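You operate a simulated robot arm through the tools that you are given. There is no shell and no other tool.

You are at the controls of a simulated two-armed robot. One attempt, no reset.

Task
Close down the drip tray: park both spouts, both dials to 10 ml, stopper the flask.
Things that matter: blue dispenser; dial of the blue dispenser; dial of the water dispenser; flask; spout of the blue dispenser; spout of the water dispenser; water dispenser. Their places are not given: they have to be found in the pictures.

The check looks at the end state, three seconds after you hand in, the way a careful person would. Anything else that was tipped, shoved, dropped, spilled or broken makes it a failure. A push-on lid holds only when it is set on centred and level and pressed home; a screw cap is set on level and turned clockwise until tight.

Robot
Two 7-joint arms with fingered hands on one trunk that stands fixed in place. Base frame: the origin is at the foot of the trunk, x ahead of it, y to its left, z up. Units: m, degrees, N and s.
The left shoulder is at [0.06, 0.138, 0.947], the right one opposite. With the tool pointing down near the work surface each hand reaches from about 0.4 to 0.92 m from the base axis, measured 20 degrees to its own side. Payload 4 kg a hand.
The TCP of each hand is the grasp point between the finger pads, 0.036 m short of the fingertips. In the tool frame z runs along the fingers and y along their closing line. The gripper opens to 0.12 m; its body begins 0.042 m behind the TCP. The gripper is a hand of 5 fingers: y runs from the thumb to the fingers, the wrist lies at [-0.015, -0.109, -0.2] in the tool frame, and closing takes about 1.5 s.
Orientation is that of the tool frame in the base frame, as [roll, pitch, yaw] about the fixed x, y, z axes, in that order (R = Rz(yaw) Ry(pitch) Rx(roll)). With the fingers straight down and the wrist toward the robot, the tool's x, y and z point along [0, 1, 0], [1, 0, 0] and [0, 0, -1] of the base frame.

Tools
- The arms move only by the tool jog_arm. It takes "left_moves", "right_moves" or both (then of equal length, played together; a hand with none holds still); each is a list of rows, each a list of 7 numbers: the shift along the base's x, y, z in m, then the turn, a rotation vector about the base's x, y, z in degrees, then the opening, from 0 (shut) to 1 (fully open). In form: [[tx, ty, tz, wx, wy, wz, gripper], ...]. A call has 1 to 20 rows; each row shifts and turns the commanded pose from where the row before left it. Rows are played at 5 a second. More than 0.05 m and 8.6 degrees between two rows, or a gripper value outside its range, and nothing of the call is played. Where a pose cannot be reached the arm comes as near as it can. A force on the tool above 80 N (or 10 N above the force at the start of the call, whichever is more), or a blocked arm, ends the call early, and 0.2 s more pass. The fingers move at their own pace (about 0.153 m/s each) and stop on an object; they squeeze with about 29 N. The grip force told is the motor's: it shows also when the fingers shut on nothing. Time passes only in rows, and 0.2 s behind the last, so rows that do not move let the fingers close. The reply holds the time, the measured pose of the TCP, the force on the tool along the base axes, the opening and the grip force, in the units named above and with some noise, with the torque about the TCP (base axes, N m) and any sound that the robot's microphone picked up.
- Cameras (640 x 400 px; columns grow to the right, rows downward): "scene" is now at [0.0573, -0.033, 1.6111]; the picture's right is [-0.35, -0.94, 0.00], its down [-0.37, 0.14, -0.92] and it looks along [0.86, -0.33, -0.40] (base axes); focal length 214 px, centre (320, 200). "left" rides on the left gripper at [-0.069, -0.079, -0.131] in its tool frame; the picture's right is [-0.78, -0.29, 0.55], its down [0.55, -0.73, 0.40] and it looks along [0.29, 0.61, 0.74] (tool axes); focal length 222 px, centre (320, 200). "right" rides on the right gripper at [0.07, -0.079, -0.131] in its tool frame; the picture's right is [-0.79, 0.29, -0.55], its down [-0.55, -0.74, 0.40] and it looks along [-0.29, 0.61, 0.74] (tool axes); focal length 222 px, centre (320, 200).
- camera(camera): a new picture of that camera. No time passes.
- slide_trunk(by): slides the trunk up (or, below 0, down) by that many m; the arms and the scene camera ride with it, the base frame stays. It gives what a move gives, with no picture.
- set_grasp(shape, hand): the hand has 5 fingers and takes this shape, open, in about a second: jaw (thumb against the fingers, like two jaws); tri (thumb and two fingers); tip (a fingertip pinch); poke (one finger out to press); point (the index stretched); flat (the hand flat); cup (the hand cupped); fist (a fist). The gripper value then closes the fingers along that shape, each until it touches; the sizes above hold for jaw. It gives what a move gives, with no picture.
- head_to(pan, tilt): turns the head with the scene camera to pan (to the left, within 86 degrees either way) and tilt (down, from -29 to 69), counted from straight ahead of the robot. It gives what a move gives.
- probe_pixels(camera, pixels): there is no depth. For up to 12 entries [column, row, z] of the newest picture of that camera ("zoom" is the newest enlarged one), the place [x, y] in the base frame at which the ray of that pixel passes the height z, good to about 0.003 m. No time passes.
- close_up(camera, box): a new picture of the part [left, top, right, bottom] of that camera's present view, enlarged. No time passes.
- hand_in(): hands the job in; it is judged then, once.

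Unless the task says otherwise, let go and move clear before handing in.

The tools are called after "Request:" as name(argument=value, ...) on one line, values as JSON. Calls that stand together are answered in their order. jog_arm: Moves the arms, as the interface text tells. Its arguments: {"type":"object","properties":{"left_moves":{"type":"array","items":{"type":"array","items":{"type":"number"}}},"right_moves":{"type":"array","items":{"type":"array","items":{"type":"number"}}}},"required":[]} The other tools are called the same way: slide_trunk (by) moves the trunk up or down; set_grasp (shape, hand) gives the hand a shape; head_to (pan, tilt) turns the head that bears the scene camera; camera (camera) takes a picture; probe_pixels (camera, pixels) gives the place at which the rays of pixels pass given heights; close_up (camera, box) takes an enlarged picture of a part of a camera's view; hand_in () hands the job in.

At the start:

```text
time: 0.0
left_position: [0.3363, -0.0252, 1.4967]
left_orientation: [179.9, 0.1, 89.9]
left_ft_force: [0.7, -0.1, 0.6]
left_ft_torque: [-0.01, 0.0, 0.0]
left_finger_gap: 0.1197
left_finger_force: 0.0
left_shape: jaw
right_position: [0.2312, -0.2462, 1.5471]
right_orientation: [-180.0, 0.0, 90.1]
right_ft_force: [-1.5, 0.6, 0.4]
right_ft_torque: [0.01, -0.01, 0.01]
right_finger_gap: 0.1195
right_finger_force: 0.0
right_shape: jaw
trunk travel left (down, up): [-0.525, 0.065]
head pan, tilt (commanded): [-20.8, 23.4]
```

scene: 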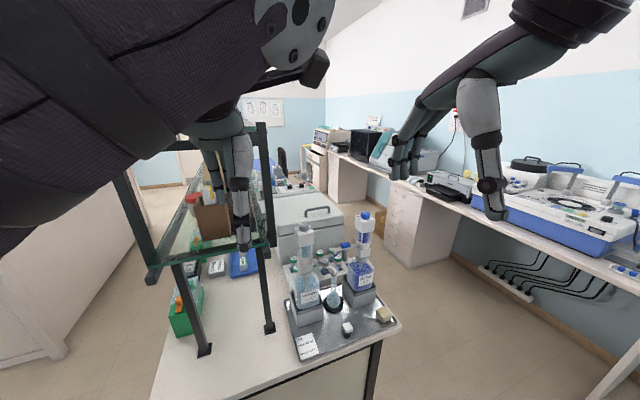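
right: 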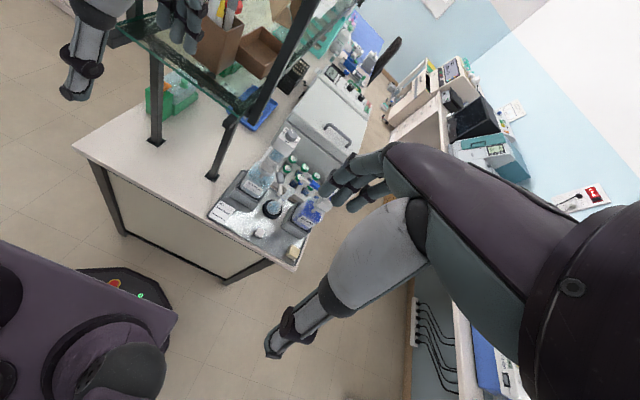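
left: 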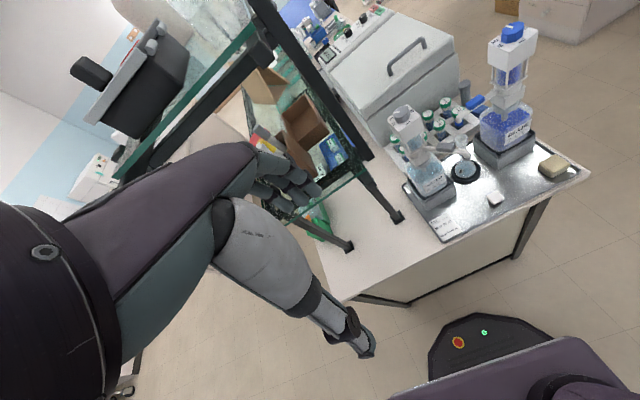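

The scene picture shows the drip tray with two bottle-top dispensers (around pixels (305,275) and (362,265)) and a flask between them near (333,300). I'll take close-ups before moving anything.

Request:
close_up(camera="scene", box=[270, 200, 410, 360])

Request:
close_up(camera="left", box=[370, 10, 600, 250])

Request:
close_up(camera="right", box=[200, 110, 360, 280])

```text
2.50 times, centred on (340, 280) of scene
```

zoom: 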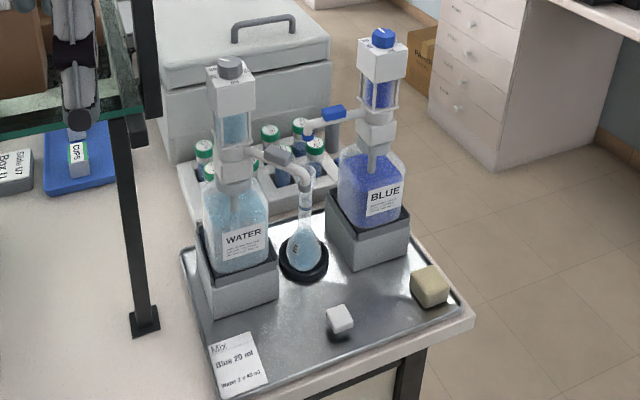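

```text
1.67 times, centred on (485, 130) of left
```

zoom: 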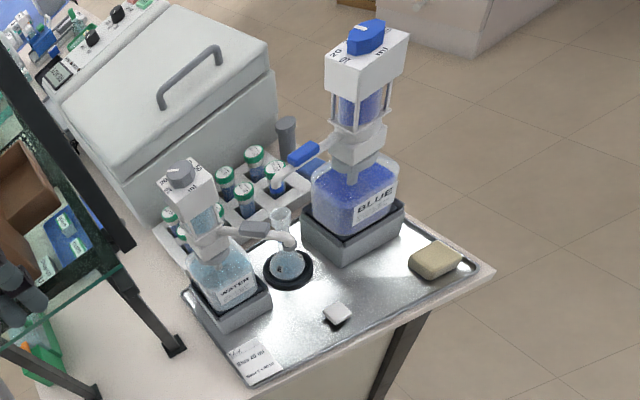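

```text
2.35 times, centred on (280, 195) of right
```

zoom: 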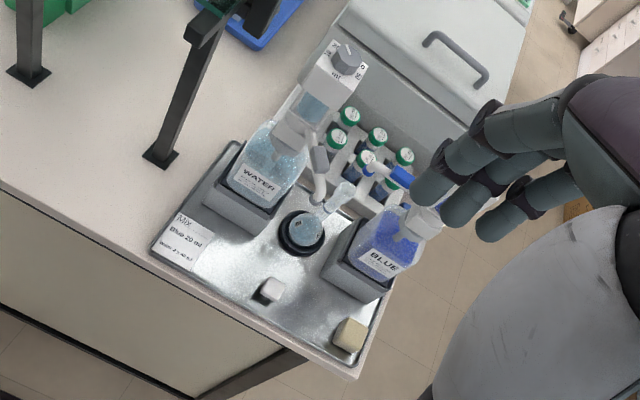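

The tray holds WATER (grey dial/spout) and BLUE (blue dial/spout) dispensers, a flask in a black ring, a white small block, a beige block and a note card. I'll triangulate the white block and tray features from two cameras to find the table height.

Request:
probe_pixels(camera="scene", pixels=[[348, 328, 0.7], [348, 328, 0.75], [348, 328, 0.8], [348, 328, 0.85], [348, 328, 0.9], [348, 328, 0.95]])

Request:
probe_pixels(camera="left", pixels=[[494.6, 199, 0.7], [494.6, 199, 0.75], [494.6, 199, 0.8], [494.6, 199, 0.85], [494.6, 199, 0.9], [494.6, 199, 0.95]])

Request:
probe_pixels(camera="right", pixels=[[258, 233, 0.7], [258, 233, 0.75], [258, 233, 0.8], [258, 233, 0.85], [258, 233, 0.9], [258, 233, 0.95]])

```text
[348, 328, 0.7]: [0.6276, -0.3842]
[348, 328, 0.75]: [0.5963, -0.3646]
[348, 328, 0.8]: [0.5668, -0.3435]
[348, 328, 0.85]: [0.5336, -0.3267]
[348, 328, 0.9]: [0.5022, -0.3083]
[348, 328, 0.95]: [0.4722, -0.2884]
```

```text
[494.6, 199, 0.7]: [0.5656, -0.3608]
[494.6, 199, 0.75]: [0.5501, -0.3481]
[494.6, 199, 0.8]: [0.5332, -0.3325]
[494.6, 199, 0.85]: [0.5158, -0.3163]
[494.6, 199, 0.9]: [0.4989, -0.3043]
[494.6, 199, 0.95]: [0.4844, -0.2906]
```

```text
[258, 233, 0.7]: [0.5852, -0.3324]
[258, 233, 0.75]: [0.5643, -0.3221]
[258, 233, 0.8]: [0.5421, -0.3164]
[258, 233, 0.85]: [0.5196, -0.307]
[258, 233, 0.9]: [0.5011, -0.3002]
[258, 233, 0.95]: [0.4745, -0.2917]
```

Triangulation puts the white block at about (0.497, -0.302, 0.91), so the tray surface is near z≈0.90. I'll turn the head toward the tray for a better view.

Request:
head_to(pan=-28, tilt=42)

Request:
camera(camera="scene")

```text
time: 0.8
left_position: [0.3383, -0.026, 1.4972]
left_orientation: [180.0, -0.1, 90.0]
left_ft_force: [0.7, -0.4, 0.2]
left_ft_torque: [-0.01, 0.05, 0.0]
left_finger_gap: 0.1197
left_finger_force: 0.2
left_shape: jaw
right_position: [0.2307, -0.247, 1.5467]
right_orientation: [180.0, 0.1, 90.0]
right_ft_force: [0.4, 0.2, 0.2]
right_ft_torque: [-0.01, -0.03, -0.03]
right_finger_gap: 0.1199
right_finger_force: 0.1
right_shape: jaw
trunk travel left (down, up): [-0.525, 0.065]
head pan, tilt (commanded): [-28.0, 42.0]
```

```text
taken
```

scene: 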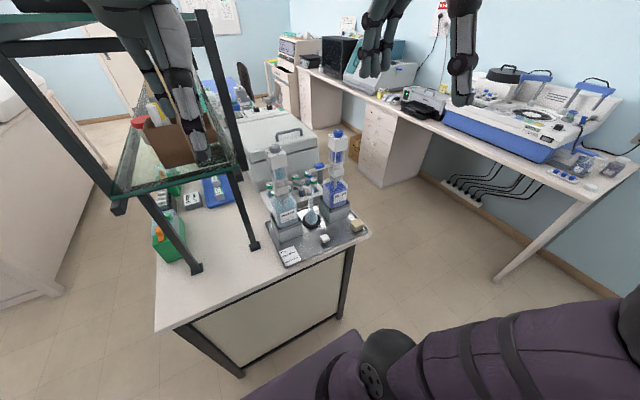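

The tray now sits around (310,215) in the scene view. I'll zoom in for detail on dials, spouts and the stopper candidates.

Request:
close_up(camera="scene", box=[262, 125, 374, 195])

Request:
close_up(camera="scene", box=[262, 195, 374, 265])

Request:
close_up(camera="left", box=[380, 90, 500, 200])

Request:
close_up(camera="left", box=[460, 10, 580, 100])

```text
5.71 times, centred on (318, 160) of scene
```

zoom: 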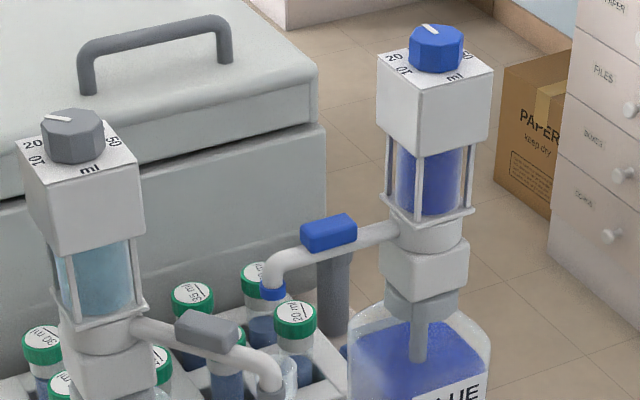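

```text
5.71 times, centred on (318, 230) of scene
```

zoom: 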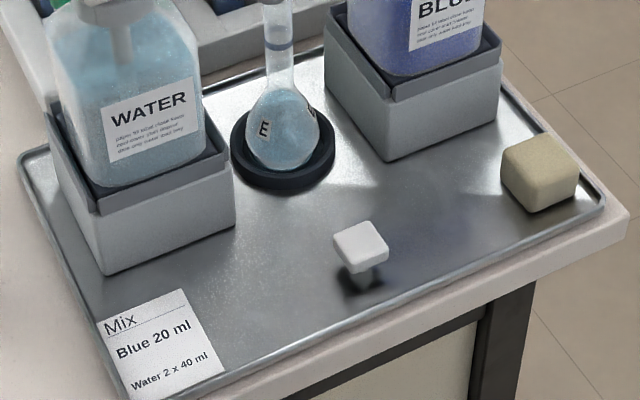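

```text
3.64 times, centred on (440, 145) of left
```

zoom: 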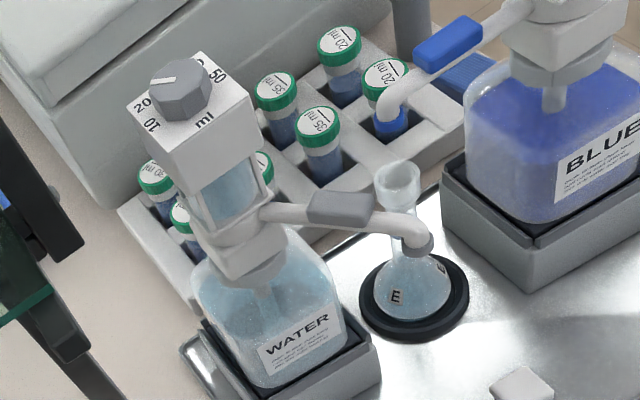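

```text
4.44 times, centred on (520, 55) of left
```

zoom: 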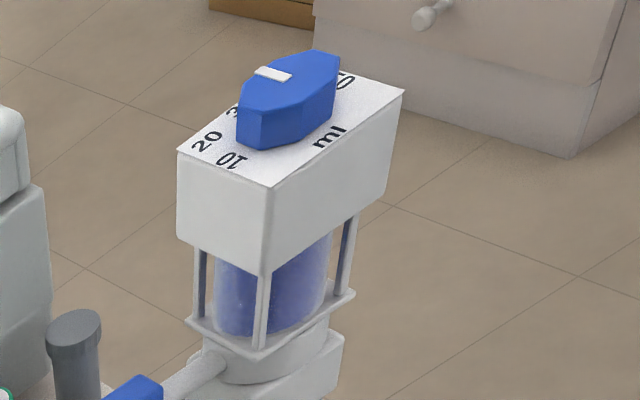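

The stopper appears to be the white cap with a short plug at (345,235 of the zoom), dials are at top of each dispenser reading >10. I'll triangulate dial tops, the flask mouth and spouts.

Request:
probe_pixels(camera="scene", pixels=[[274.6, 146.9, 1.2], [274.6, 146.9, 1.25], [274.6, 146.9, 1.3], [338.8, 131.6, 1.2], [338.8, 131.6, 1.25], [338.8, 131.6, 1.3], [338.8, 131.6, 1.35]])

Request:
probe_pixels(camera="left", pixels=[[401.5, 113.4, 1.2], [401.5, 113.4, 1.25], [401.5, 113.4, 1.3], [513.2, 28, 1.2], [513.2, 28, 1.25], [513.2, 28, 1.3], [513.2, 28, 1.35], [438, 148, 0.95], [438, 148, 1.0], [438, 148, 1.05], [438, 148, 1.1]])

```text
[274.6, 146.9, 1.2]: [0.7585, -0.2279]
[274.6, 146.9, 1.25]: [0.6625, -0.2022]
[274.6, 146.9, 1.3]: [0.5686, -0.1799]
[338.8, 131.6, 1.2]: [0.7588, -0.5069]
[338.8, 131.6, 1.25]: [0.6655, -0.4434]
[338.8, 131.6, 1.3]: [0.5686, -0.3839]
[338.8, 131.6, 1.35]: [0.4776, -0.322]
```

```text
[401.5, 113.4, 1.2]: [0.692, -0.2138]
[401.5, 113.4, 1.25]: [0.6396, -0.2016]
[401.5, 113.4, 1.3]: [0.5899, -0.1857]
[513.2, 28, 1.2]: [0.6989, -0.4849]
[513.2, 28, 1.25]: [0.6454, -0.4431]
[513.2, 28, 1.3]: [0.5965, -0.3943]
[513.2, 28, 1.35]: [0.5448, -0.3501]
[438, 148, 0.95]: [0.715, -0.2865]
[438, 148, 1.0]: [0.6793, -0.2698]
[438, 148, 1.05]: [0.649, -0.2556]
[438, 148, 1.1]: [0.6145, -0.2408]
```

Both dials are near z≈1.275: water at about (0.615,-0.193), blue at about (0.61,-0.41). I'll zoom in more on the right camera and the scene view of dials, spouts and the possible parking posts.

Request:
close_up(camera="right", box=[262, 115, 332, 160])

Request:
close_up(camera="right", box=[270, 150, 350, 240])

Request:
close_up(camera="scene", box=[262, 137, 302, 162])

Request:
close_up(camera="scene", box=[322, 125, 362, 150])

Request:
close_up(camera="scene", box=[285, 160, 335, 192])

```text
8.89 times, centred on (297, 138) of right
```

zoom: 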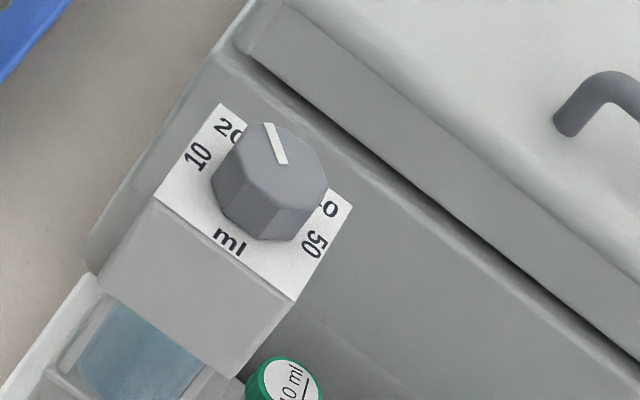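

```text
4.44 times, centred on (310, 195) of right
```

zoom: 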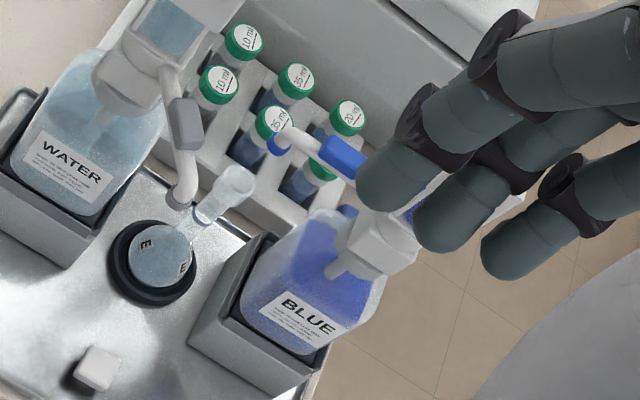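

```text
16.00 times, centred on (282, 150) of scene
```

zoom: 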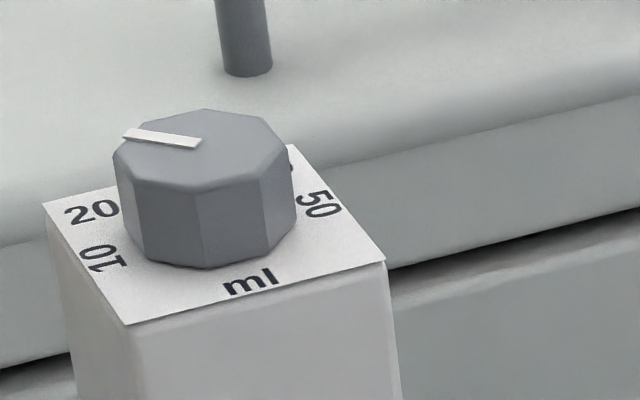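

```text
16.00 times, centred on (342, 138) of scene
```

zoom: 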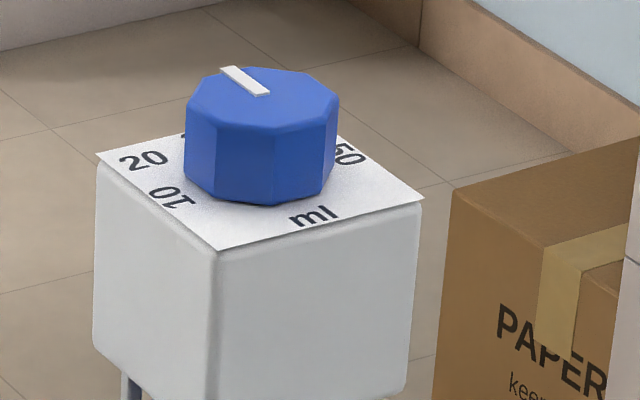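

```text
12.50 times, centred on (310, 176) of scene
```

zoom: 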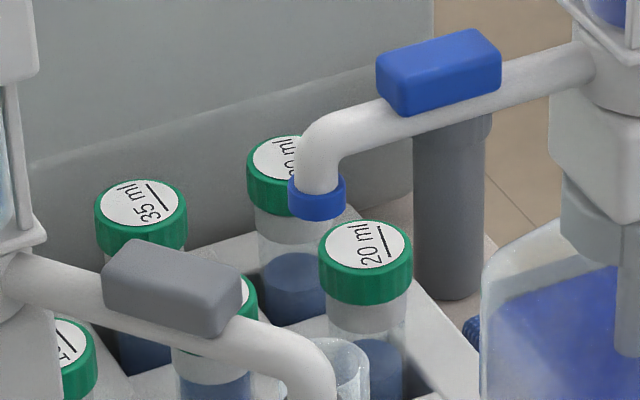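

The knob marks sit between 20 and 30 (scale goes 10-20-30-40-50 clockwise from left, "ml" facing the robot). A grey post stands behind the blue spout; I'll probe its position and look from the left camera.

Request:
probe_pixels(camera="scene", pixels=[[320.2, 184, 0.9], [320.2, 184, 0.95], [320.2, 184, 1.0]])

Request:
close_up(camera="left", box=[420, 50, 520, 130])

Request:
close_up(camera="left", box=[380, 120, 480, 200])

```text
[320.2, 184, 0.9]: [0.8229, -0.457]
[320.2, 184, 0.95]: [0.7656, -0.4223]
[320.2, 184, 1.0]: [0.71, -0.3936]
```

```text
5.00 times, centred on (470, 90) of left
```

zoom: 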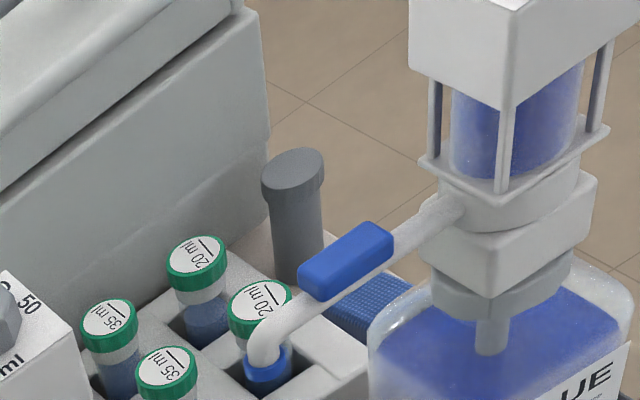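

```text
5.00 times, centred on (430, 160) of left
```

zoom: 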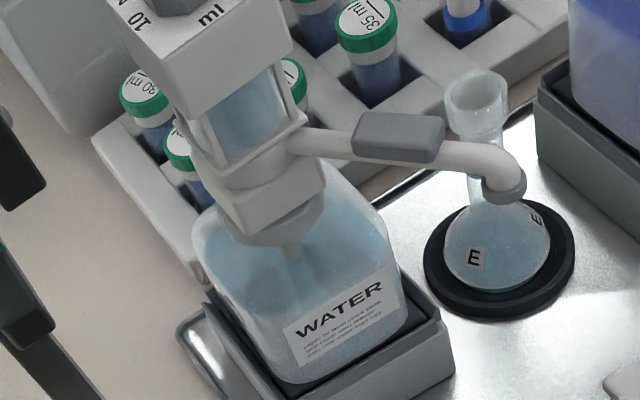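

I need other viewpoints to find how spouts park, so I'll swing the right hand out to the robot's right, high above everything, and look back at the tray from there.

Request:
jog_arm(right_moves=[[0.02, -0.045, -0.005, 0, 0, 7, 1], [0.02, -0.045, -0.005, 0, 0, 7, 1], [0.02, -0.045, -0.005, 0, 0, 7, 1], [0.02, -0.045, -0.005, 0, 0, 7, 1], [0.02, -0.045, -0.005, 0, 0, 7, 1], [0.02, -0.045, -0.005, 0, 0, 7, 1], [0.02, -0.045, -0.005, 0, 0, 7, 1], [0.02, -0.045, -0.005, 0, 0, 7, 1], [0.02, -0.045, -0.005, 0, 0, 7, 1], [0.02, -0.045, -0.005, 0, 0, 7, 1], [0, 0, 0, 0, 0, 0, 1]])

Request:
camera(camera="right")

Request:
camera(camera="scene")

```text
time: 3.2
left_position: [0.3365, -0.0227, 1.4975]
left_orientation: [179.9, 0.2, 89.9]
left_ft_force: [-0.1, 0.8, -0.3]
left_ft_torque: [-0.05, -0.01, -0.01]
left_finger_gap: 0.1199
left_finger_force: 0.0
left_shape: jaw
right_position: [0.3624, -0.4989, 1.4366]
right_orientation: [176.1, 3.7, 138.6]
right_ft_force: [-0.5, 1.1, 0.2]
right_ft_torque: [-0.04, 0.0, -0.02]
right_finger_gap: 0.1197
right_finger_force: 0.1
right_shape: jaw
right hand out of reach, approached as far as the arm can: row 4, 5, 6, 7, 8, 9, 10
trunk travel left (down, up): [-0.525, 0.065]
head pan, tilt (commanded): [-28.0, 42.0]
```

```text
taken
```

right: 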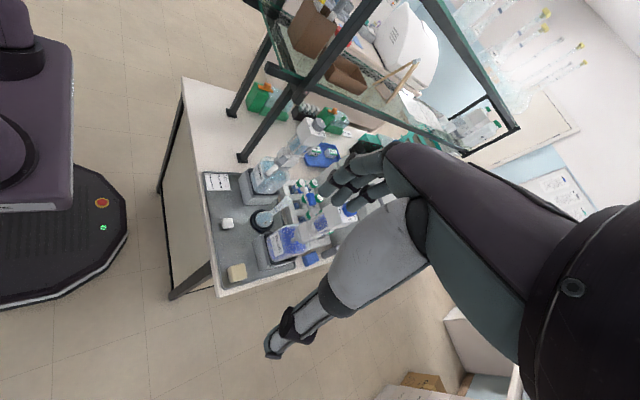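

```text
taken
```

scene: 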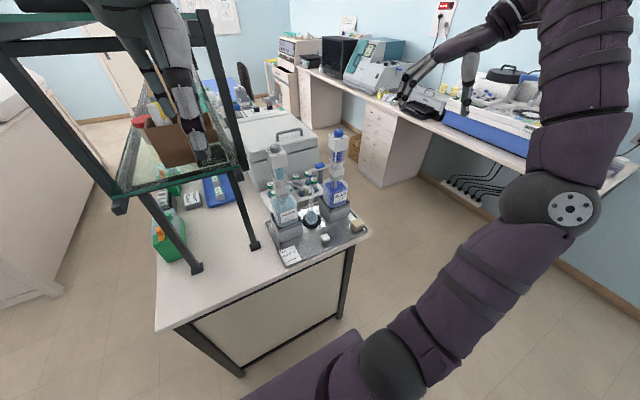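

The right arm ran short of reach at that height but gives a view from the right. I'll zoom in there.

Request:
close_up(camera="right", box=[200, 110, 380, 290])

Request:
close_up(camera="right", box=[270, 160, 370, 270])

Request:
close_up(camera="right", box=[235, 110, 335, 210])

```text
2.22 times, centred on (290, 200) of right
```

zoom: 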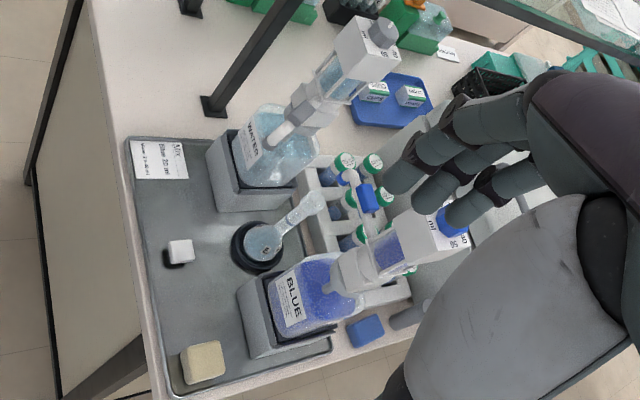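

```text
3.64 times, centred on (320, 215) of right
```

zoom: 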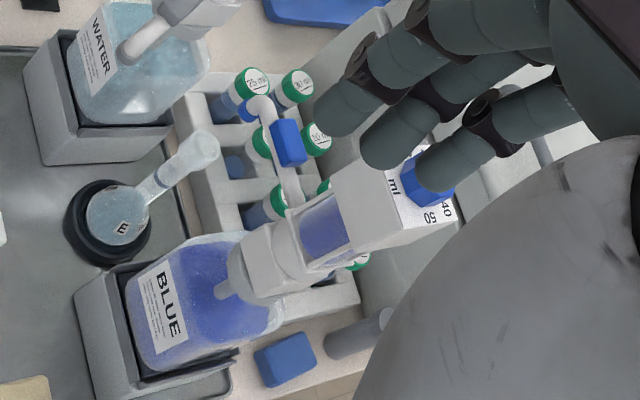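

```text
4.00 times, centred on (285, 160) of right
```

zoom: 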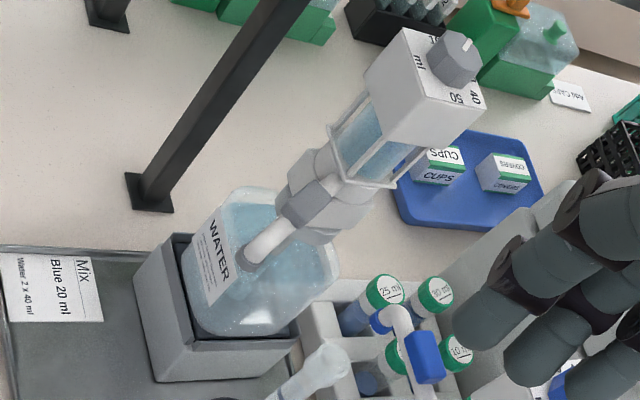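

The blue spout extends over the vial rack; the grey post and a blue sponge stand behind the blue dispenser. Let me triangulate these items and the spout parts.

Request:
probe_pixels(camera="left", pixels=[[465.4, 107, 0.9], [464.4, 83.6, 0.95], [464.4, 83.6, 1.0], [464.4, 83.6, 1.05], [522, 152, 1.0], [560, 75, 1.12], [462, 106, 1.05], [462, 106, 1.1], [462, 106, 1.15]])

Request:
probe_pixels(camera="right", pixels=[[336.5, 248, 0.95], [336.5, 248, 1.0], [336.5, 248, 1.05], [322.7, 254.8, 0.9]])

```text
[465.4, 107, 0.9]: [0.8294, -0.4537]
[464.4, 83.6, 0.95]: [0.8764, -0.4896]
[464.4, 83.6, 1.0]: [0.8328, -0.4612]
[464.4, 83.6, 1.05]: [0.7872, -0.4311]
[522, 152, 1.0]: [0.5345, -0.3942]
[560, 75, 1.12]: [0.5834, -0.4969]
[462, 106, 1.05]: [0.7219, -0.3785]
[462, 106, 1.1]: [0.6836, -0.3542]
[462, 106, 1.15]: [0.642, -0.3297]
```

```text
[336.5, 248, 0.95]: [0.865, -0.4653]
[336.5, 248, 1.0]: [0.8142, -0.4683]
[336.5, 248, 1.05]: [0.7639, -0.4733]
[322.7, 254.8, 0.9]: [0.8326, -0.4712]
```

Post is at (0.83,-0.46), too far to be a spout rest. I'll triangulate spout tips and grips on both dispensers.

Request:
probe_pixels(camera="scene", pixels=[[309.7, 175.8, 1.05], [309.7, 175.8, 1.1], [319.4, 165.8, 1.1], [319.4, 165.8, 1.15], [331.6, 165.6, 1.1], [331.6, 165.6, 1.15], [298.2, 183, 1.1], [298.2, 183, 1.15], [309.6, 190.6, 1.05], [309.6, 190.6, 1.1], [285.6, 181.9, 1.1], [285.6, 181.9, 1.15]])

Request:
probe_pixels(camera="left", pixels=[[459.4, 124, 1.05], [459.4, 124, 1.1], [475.4, 102.4, 1.1], [475.4, 102.4, 1.15], [497, 92, 1.1], [497, 92, 1.15], [446, 147.6, 1.1], [446, 147.6, 1.15], [464.6, 157.4, 1.05], [464.6, 157.4, 1.1], [426, 148, 1.1], [426, 148, 1.15]])

Request:
probe_pixels(camera="right", pixels=[[300.5, 190, 1.05], [300.5, 190, 1.1], [311, 199.3, 1.1], [311, 199.3, 1.15]])

```text
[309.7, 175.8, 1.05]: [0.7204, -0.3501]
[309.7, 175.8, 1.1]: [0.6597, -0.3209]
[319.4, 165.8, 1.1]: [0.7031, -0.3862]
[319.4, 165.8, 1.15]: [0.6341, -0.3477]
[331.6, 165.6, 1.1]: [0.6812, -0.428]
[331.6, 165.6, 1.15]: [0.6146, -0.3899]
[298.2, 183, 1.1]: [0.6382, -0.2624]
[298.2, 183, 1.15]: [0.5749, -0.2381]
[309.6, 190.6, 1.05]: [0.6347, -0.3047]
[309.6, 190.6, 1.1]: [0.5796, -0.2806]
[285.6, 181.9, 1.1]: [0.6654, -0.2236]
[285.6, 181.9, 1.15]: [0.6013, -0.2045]
```

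```text
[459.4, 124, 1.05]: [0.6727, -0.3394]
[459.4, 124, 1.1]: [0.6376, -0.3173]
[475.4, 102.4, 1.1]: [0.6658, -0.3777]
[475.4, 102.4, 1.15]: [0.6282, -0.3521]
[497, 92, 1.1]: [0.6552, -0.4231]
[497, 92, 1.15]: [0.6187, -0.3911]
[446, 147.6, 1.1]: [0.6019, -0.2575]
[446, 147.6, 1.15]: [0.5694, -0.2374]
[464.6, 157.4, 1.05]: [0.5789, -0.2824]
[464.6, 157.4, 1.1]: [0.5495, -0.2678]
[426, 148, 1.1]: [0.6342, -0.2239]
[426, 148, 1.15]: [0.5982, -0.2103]
```

```text
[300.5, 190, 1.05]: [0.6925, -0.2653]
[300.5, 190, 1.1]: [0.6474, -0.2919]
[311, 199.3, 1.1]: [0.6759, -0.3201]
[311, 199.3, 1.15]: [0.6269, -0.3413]
```

Both spouts are at z≈1.15: blue points along +y with its tip at (0.61,-0.30); water points toward (0.53,-0.26). Now locate the flask base and mouth.

Request:
probe_pixels(camera="scene", pixels=[[311.5, 221.2, 0.9], [311.5, 221.2, 0.92]])

Request:
probe_pixels(camera="left", pixels=[[461.4, 137, 1.0], [461.4, 137, 1.05], [461.4, 137, 1.1], [459, 173, 0.9], [459, 173, 0.92]])

Request:
close_up(camera="scene", box=[296, 180, 328, 232])

Request:
close_up(camera="right", box=[240, 180, 310, 240])

```text
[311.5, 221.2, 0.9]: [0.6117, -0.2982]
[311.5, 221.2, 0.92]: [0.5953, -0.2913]
```

```text
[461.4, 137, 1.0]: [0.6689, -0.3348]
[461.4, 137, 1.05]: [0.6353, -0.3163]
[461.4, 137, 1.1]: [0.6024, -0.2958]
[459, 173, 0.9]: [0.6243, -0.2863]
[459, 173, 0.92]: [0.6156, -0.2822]
```

```text
7.69 times, centred on (312, 206) of scene
```

zoom: 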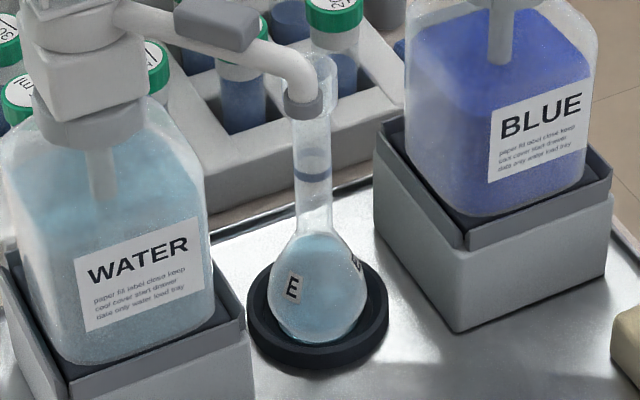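

```text
6.67 times, centred on (275, 210) of right
```

zoom: 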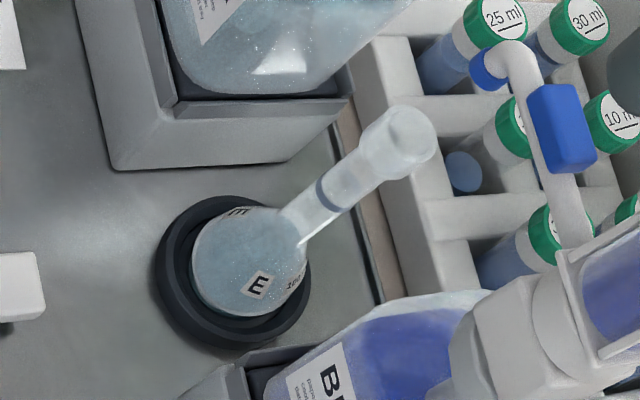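

The blue spout tip hangs directly over the flask mouth (0.608,-0.297, mouth z≈1.09), while the water spout is swung about 50° toward the robot. I'll look for park marks on collars and bodies.

Request:
close_up(camera="scene", box=[262, 158, 302, 198])

Request:
close_up(camera="scene", box=[322, 145, 362, 185])

Request:
close_up(camera="left", box=[480, 60, 550, 120])

Request:
close_up(camera="right", box=[285, 110, 345, 170])

```text
10.00 times, centred on (282, 178) of scene
```

zoom: 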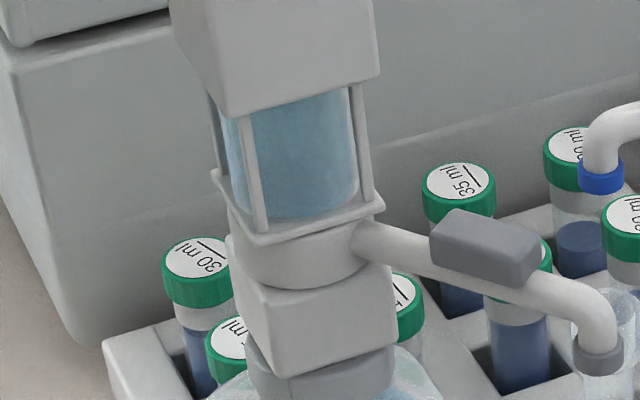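

```text
10.00 times, centred on (342, 165) of scene
```

zoom: 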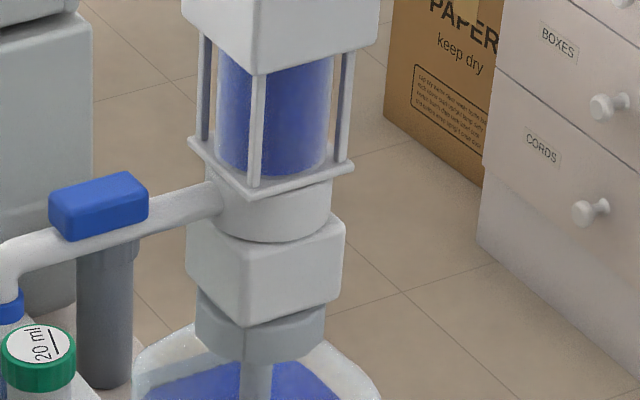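

```text
6.67 times, centred on (515, 90) of left
```

zoom: 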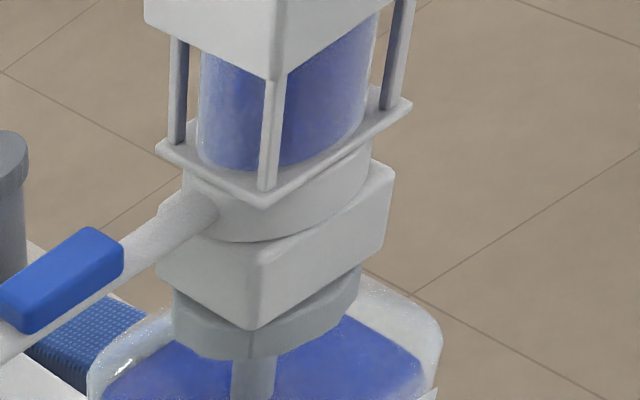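

```text
6.67 times, centred on (315, 140) of right
```

zoom: 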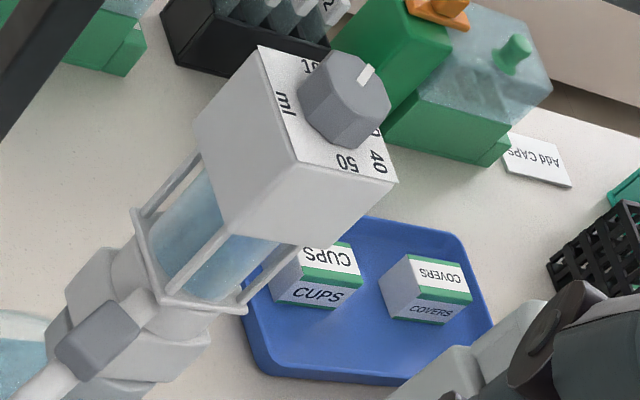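

Reading the dials: marks by plate geometry are water ≈ 45° (20 ml) and blue ≈ 0° (30 ml), with 10 ml pointing to +y; so water needs +45° and blue +90° counterclockwise. I'll raise the trunk for reach and bring the right hand back toward the centre.

Request:
slide_trunk(by=0.06)

Request:
jog_arm(right_moves=[[0, 0.02, 0, 0, 0, 0, 1], [0, 0, 0, 0, 0, 0, 1]])

Request:
camera(camera="right")

```text
time: 4.2
left_position: [0.3367, -0.0257, 1.5572]
left_orientation: [180.0, 0.1, 90.0]
left_ft_force: [0.1, -0.8, 0.1]
left_ft_torque: [0.0, 0.05, 0.0]
left_finger_gap: 0.1198
left_finger_force: 0.1
left_shape: jaw
right_position: [0.3614, -0.5017, 1.4955]
right_orientation: [175.9, 3.5, 138.6]
right_ft_force: [-0.5, -0.2, -0.3]
right_ft_torque: [0.01, 0.0, -0.02]
right_finger_gap: 0.12
right_finger_force: 0.1
right_shape: jaw
trunk travel left (down, up): [-0.585, 0.005]
head pan, tilt (commanded): [-28.0, 42.0]
```

```text
time: 4.8
left_position: [0.3373, -0.0251, 1.557]
left_orientation: [-179.9, 0.0, 90.0]
left_ft_force: [0.6, -0.6, 0.7]
left_ft_torque: [0.04, 0.0, -0.01]
left_finger_gap: 0.1196
left_finger_force: 0.0
left_shape: jaw
right_position: [0.3632, -0.4825, 1.4946]
right_orientation: [176.0, 3.5, 138.5]
right_ft_force: [-0.3, -0.5, -0.2]
right_ft_torque: [0.01, 0.02, -0.01]
right_finger_gap: 0.1201
right_finger_force: 0.1
right_shape: jaw
trunk travel left (down, up): [-0.585, 0.005]
head pan, tilt (commanded): [-28.0, 42.0]
```

```text
taken
```

right: 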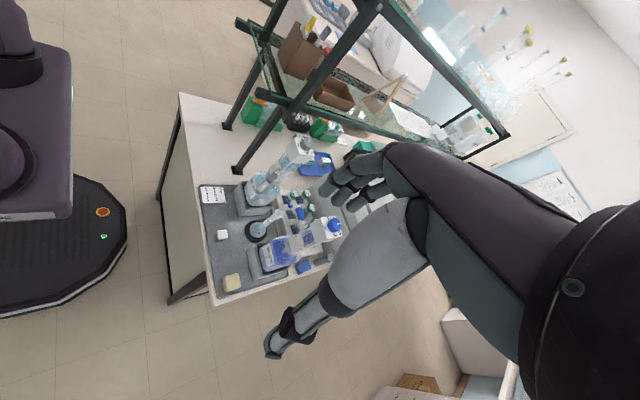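

The arm's commanded pose clips to what it can reach, good. I'll lower the right hand and go out to the right for a side view of both dispensers.

Request:
jog_arm(right_moves=[[0.0, -0.02, -0.04, 0, 0, 4, 1], [0.0, -0.02, -0.04, 0, 0, 4, 1], [0.0, -0.03, -0.035, 0, 0, 4, 1], [0.0, -0.03, -0.035, 0, 0, 4, 1], [0.01, -0.03, -0.035, 0, 0, 4, 1], [0.01, -0.03, -0.035, 0, 0, 4, 1], [0.01, -0.02, -0.03, 0, 0, 4, 1], [0, 0, 0, 0, 0, 0, 1]])

Request:
camera(camera="right")

Request:
camera(camera="scene")

```text
time: 6.6
left_position: [0.3368, -0.0243, 1.5579]
left_orientation: [-180.0, 0.0, 90.0]
left_ft_force: [0.2, 0.7, -0.9]
left_ft_torque: [0.02, 0.0, -0.01]
left_finger_gap: 0.1198
left_finger_force: 0.1
left_shape: jaw
right_position: [0.3818, -0.6338, 1.25]
right_orientation: [176.0, 3.6, 165.6]
right_ft_force: [-0.2, 0.0, 0.5]
right_ft_torque: [-0.02, -0.03, 0.03]
right_finger_gap: 0.1197
right_finger_force: 0.1
right_shape: jaw
right hand out of reach, approached as far as the arm can: row 6, 7
trunk travel left (down, up): [-0.585, 0.005]
head pan, tilt (commanded): [-28.0, 42.0]
```

```text
taken
```

right: 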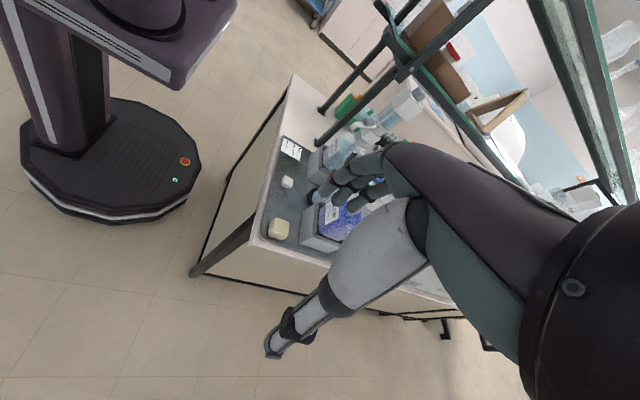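

```text
taken
```

scene: 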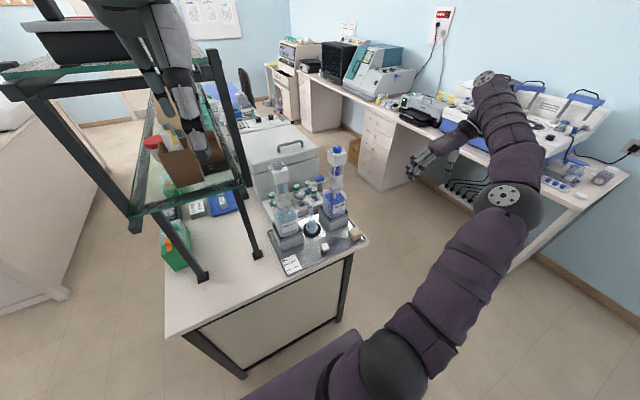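

The fingers hide the dispensers in this view; I'll yaw back a bit to uncover them.

Request:
jog_arm(right_moves=[[0.0, 0.0, 0, 0, 0, -8, 1], [0.0, 0.0, 0, 0, 0, -8, 1], [0.0, 0, 0, 0, 0, -8, 1], [0.0, 0, 0, 0, 0, -8, 1], [0, 0, 0, 0, 0, 0, 1]])

Request:
camera(camera="right")

```text
time: 7.8
left_position: [0.3373, -0.0242, 1.5568]
left_orientation: [-180.0, 0.0, 90.0]
left_ft_force: [0.6, -0.5, 1.0]
left_ft_torque: [0.02, 0.03, 0.0]
left_finger_gap: 0.1199
left_finger_force: 0.2
left_shape: jaw
right_position: [0.382, -0.6346, 1.2503]
right_orientation: [176.0, 3.5, 134.5]
right_ft_force: [-0.4, 0.4, -0.1]
right_ft_torque: [0.0, -0.01, 0.02]
right_finger_gap: 0.1197
right_finger_force: 0.0
right_shape: jaw
trunk travel left (down, up): [-0.585, 0.005]
head pan, tilt (commanded): [-28.0, 42.0]
```

```text
taken
```

right: 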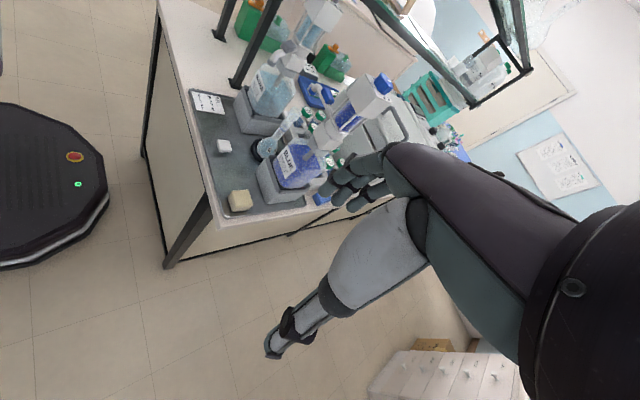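

Request:
close_up(camera="right", box=[250, 60, 400, 210])

Request:
close_up(camera="right", box=[280, 90, 350, 160])

Request:
close_up(camera="right", box=[200, 120, 260, 170])

```text
2.67 times, centred on (325, 135) of right
```

zoom: 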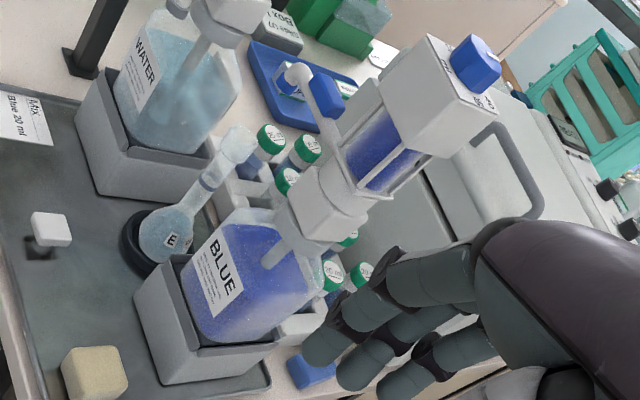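

```text
5.71 times, centred on (315, 125) of right
```

zoom: 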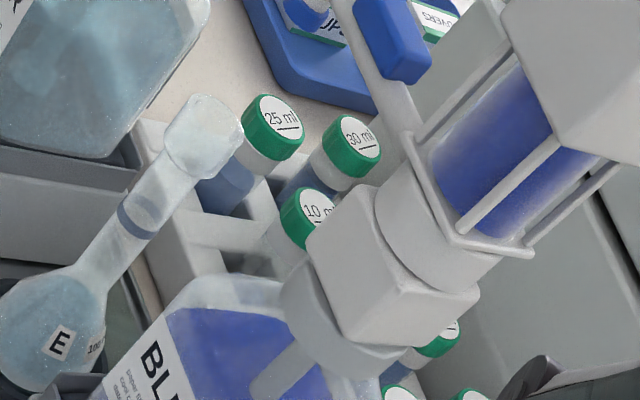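

```text
8.00 times, centred on (230, 145) of right
```

zoom: 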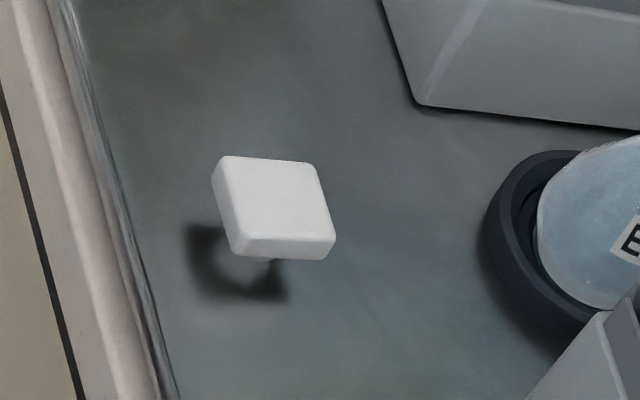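

The stopper (white square head on a short stem) stands upright on the tray; the blue spout runs toward +y with its blue grip. I'll take matched close-ups from scene and right cameras to triangulate accurately.

Request:
close_up(camera="right", box=[345, 65, 405, 105])

Request:
close_up(camera="scene", box=[318, 140, 358, 165])

Request:
close_up(camera="right", box=[330, 75, 390, 115])

Request:
close_up(camera="right", box=[280, 0, 350, 45])

Request:
close_up(camera="scene", box=[258, 155, 298, 180])

```text
10.00 times, centred on (375, 85) of right
```

zoom: 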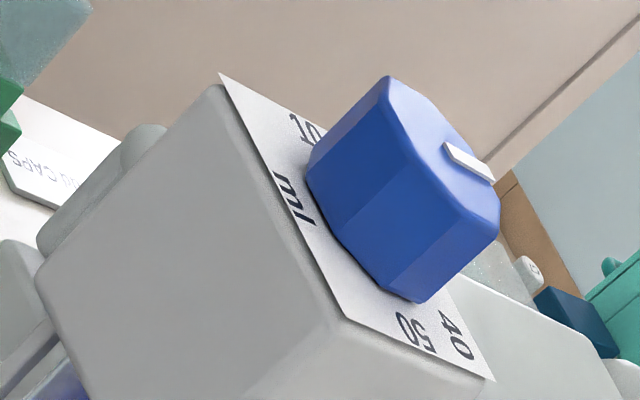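

```text
16.00 times, centred on (338, 152) of scene
```

zoom: 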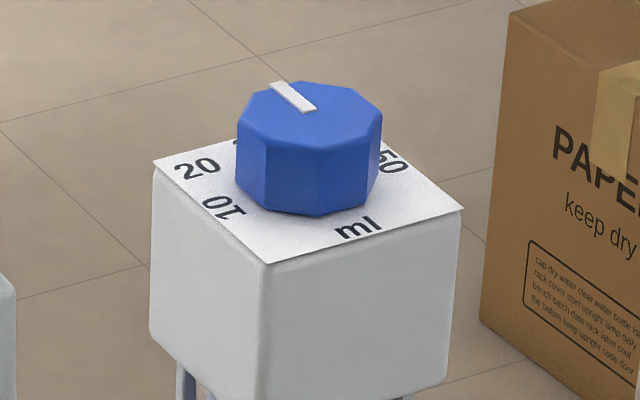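

```text
10.00 times, centred on (360, 95) of right
```

zoom: 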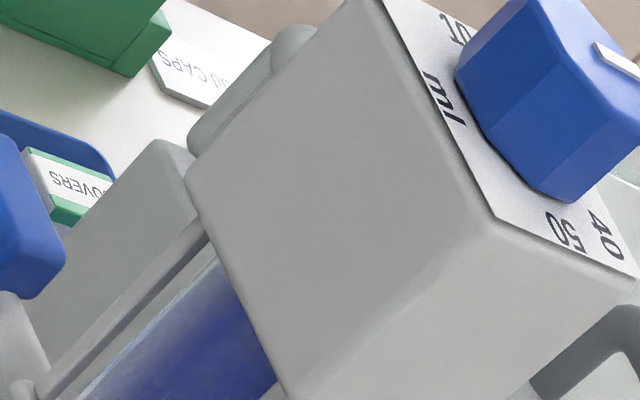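

```text
8.89 times, centred on (315, 22) of right
```

zoom: 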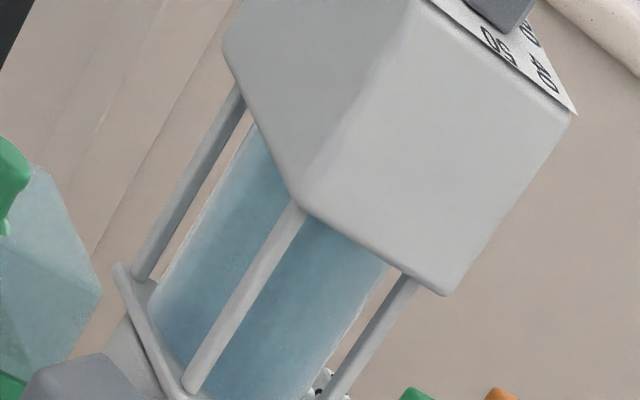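

```text
16.00 times, centred on (278, 168) of scene
```

zoom: 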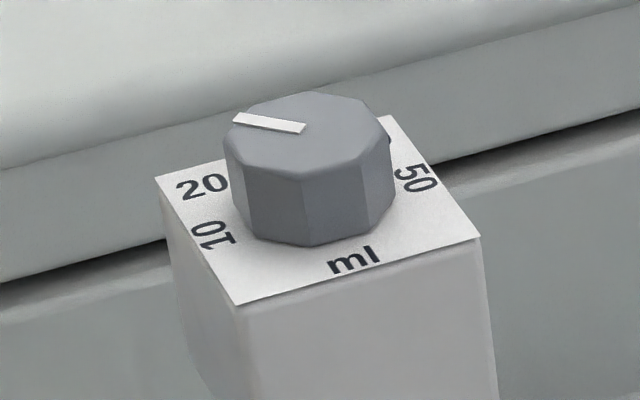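

I'll triangulate the blue plate's front-left and front-right corners with these two cameras.

Request:
probe_pixels(camera="scene", pixels=[[334.75, 155.9, 1.24], [334.75, 155.9, 1.26], [334.75, 155.9, 1.28], [346.9, 152.5, 1.24], [346.9, 152.5, 1.26], [346.9, 152.5, 1.28], [327.6, 149.5, 1.24], [327.6, 149.5, 1.26]])

Request:
probe_pixels(camera="right", pixels=[[365, 72.3, 1.24], [365, 72.3, 1.26], [365, 72.3, 1.28], [377.5, 97, 1.24], [377.5, 97, 1.26], [377.5, 97, 1.28], [392.5, 103, 1.24], [392.5, 103, 1.26]])

```text
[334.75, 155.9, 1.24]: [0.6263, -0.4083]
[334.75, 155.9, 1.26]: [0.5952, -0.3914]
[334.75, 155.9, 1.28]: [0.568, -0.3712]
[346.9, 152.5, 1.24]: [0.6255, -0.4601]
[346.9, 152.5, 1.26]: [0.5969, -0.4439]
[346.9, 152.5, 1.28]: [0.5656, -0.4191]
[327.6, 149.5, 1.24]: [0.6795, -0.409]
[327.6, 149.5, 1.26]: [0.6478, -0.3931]
```

```text
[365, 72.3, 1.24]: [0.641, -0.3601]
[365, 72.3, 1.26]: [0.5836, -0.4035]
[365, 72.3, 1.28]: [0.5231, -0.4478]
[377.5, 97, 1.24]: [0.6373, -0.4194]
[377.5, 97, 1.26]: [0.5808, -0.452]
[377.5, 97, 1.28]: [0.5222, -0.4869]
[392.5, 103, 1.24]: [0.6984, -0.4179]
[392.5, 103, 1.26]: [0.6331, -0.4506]
```

Blue dial plate: centre (0.627,-0.420), z≈1.255, about 52 mm square, knob ≈34 mm wide and ≈18 mm tall. Next: the water plate and the blue spout with the same pair of views.

Request:
probe_pixels(camera="scene", pixels=[[272.9, 174.6, 1.255], [288, 170.4, 1.255], [267.7, 166.6, 1.255]])

Request:
close_up(camera="right", box=[295, 70, 345, 110])

Request:
close_up(camera="scene", box=[290, 175, 340, 215])

Request:
close_up(camera="right", box=[262, 30, 322, 80])

```text
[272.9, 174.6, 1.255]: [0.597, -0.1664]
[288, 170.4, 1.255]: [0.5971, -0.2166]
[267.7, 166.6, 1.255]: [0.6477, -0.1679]
```

```text
10.00 times, centred on (320, 90) of right
```

zoom: 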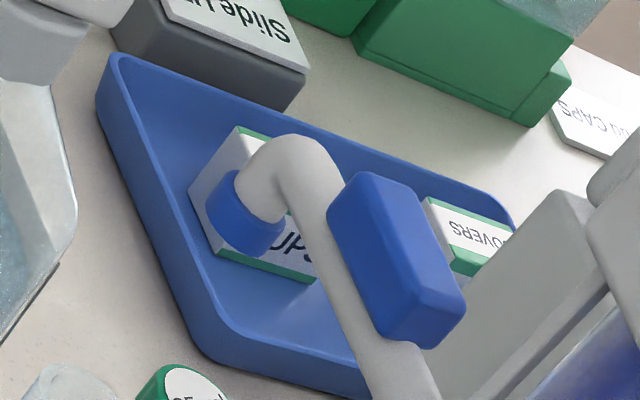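

```text
10.00 times, centred on (315, 195) of scene
```

zoom: 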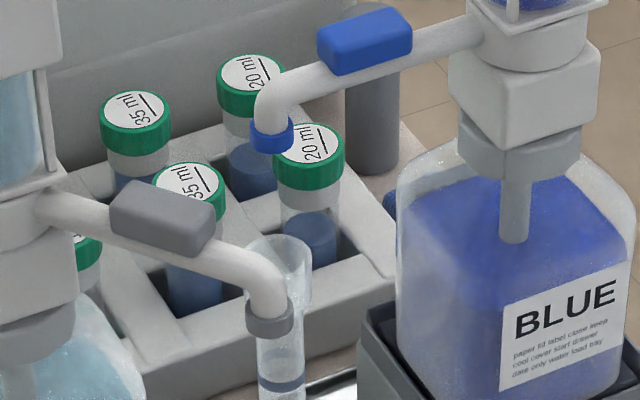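

```text
8.00 times, centred on (292, 55) of right
```

zoom: 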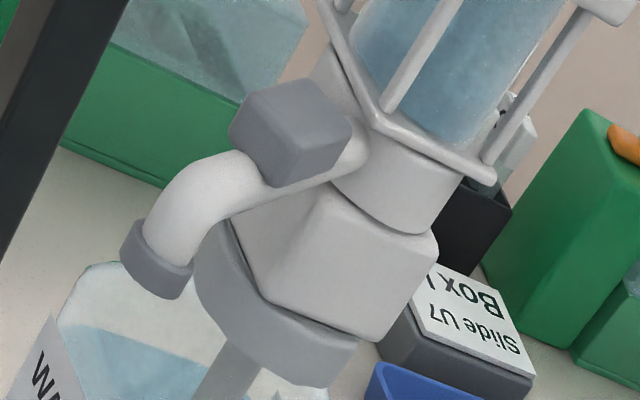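

Water plate centre ≈ (0.6225,-0.192). Now probing spout tips, grip blocks and the flask mouth.

Request:
probe_pixels(camera="scene", pixels=[[310.2, 188.5, 1.1], [310.2, 188.5, 1.14], [319.5, 179, 1.13], [319.5, 179, 1.17], [310, 207, 1.1], [310, 207, 1.14], [299.3, 196.7, 1.13], [299.3, 196.7, 1.17], [310.9, 200.5, 1.06], [310.9, 200.5, 1.1]])

Request:
probe_pixels(camera="right", pixels=[[312.3, 91.5, 1.1], [312.3, 91.5, 1.14], [327.8, 95.5, 1.13], [327.8, 95.5, 1.17], [271.75, 62.75, 1.1], [271.75, 62.75, 1.14], [288.25, 46.6, 1.13], [288.25, 46.6, 1.17], [294.5, 113.6, 1.06], [294.5, 113.6, 1.1]])

```text
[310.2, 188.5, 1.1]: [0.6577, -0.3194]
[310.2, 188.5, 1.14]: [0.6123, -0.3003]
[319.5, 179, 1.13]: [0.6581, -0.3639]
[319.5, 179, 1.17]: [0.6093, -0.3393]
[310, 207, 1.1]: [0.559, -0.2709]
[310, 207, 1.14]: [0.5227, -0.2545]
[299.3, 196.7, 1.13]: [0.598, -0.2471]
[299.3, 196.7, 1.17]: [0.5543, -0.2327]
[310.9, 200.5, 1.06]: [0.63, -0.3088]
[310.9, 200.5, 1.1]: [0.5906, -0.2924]
```

```text
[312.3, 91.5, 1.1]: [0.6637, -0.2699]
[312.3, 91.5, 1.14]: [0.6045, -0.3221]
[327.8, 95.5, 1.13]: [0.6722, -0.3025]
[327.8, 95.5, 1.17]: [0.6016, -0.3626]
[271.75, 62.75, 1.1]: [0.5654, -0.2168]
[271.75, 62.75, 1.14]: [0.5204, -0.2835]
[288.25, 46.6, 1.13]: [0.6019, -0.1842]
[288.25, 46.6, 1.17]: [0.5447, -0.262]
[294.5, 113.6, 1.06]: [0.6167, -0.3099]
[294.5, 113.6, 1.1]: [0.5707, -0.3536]
```

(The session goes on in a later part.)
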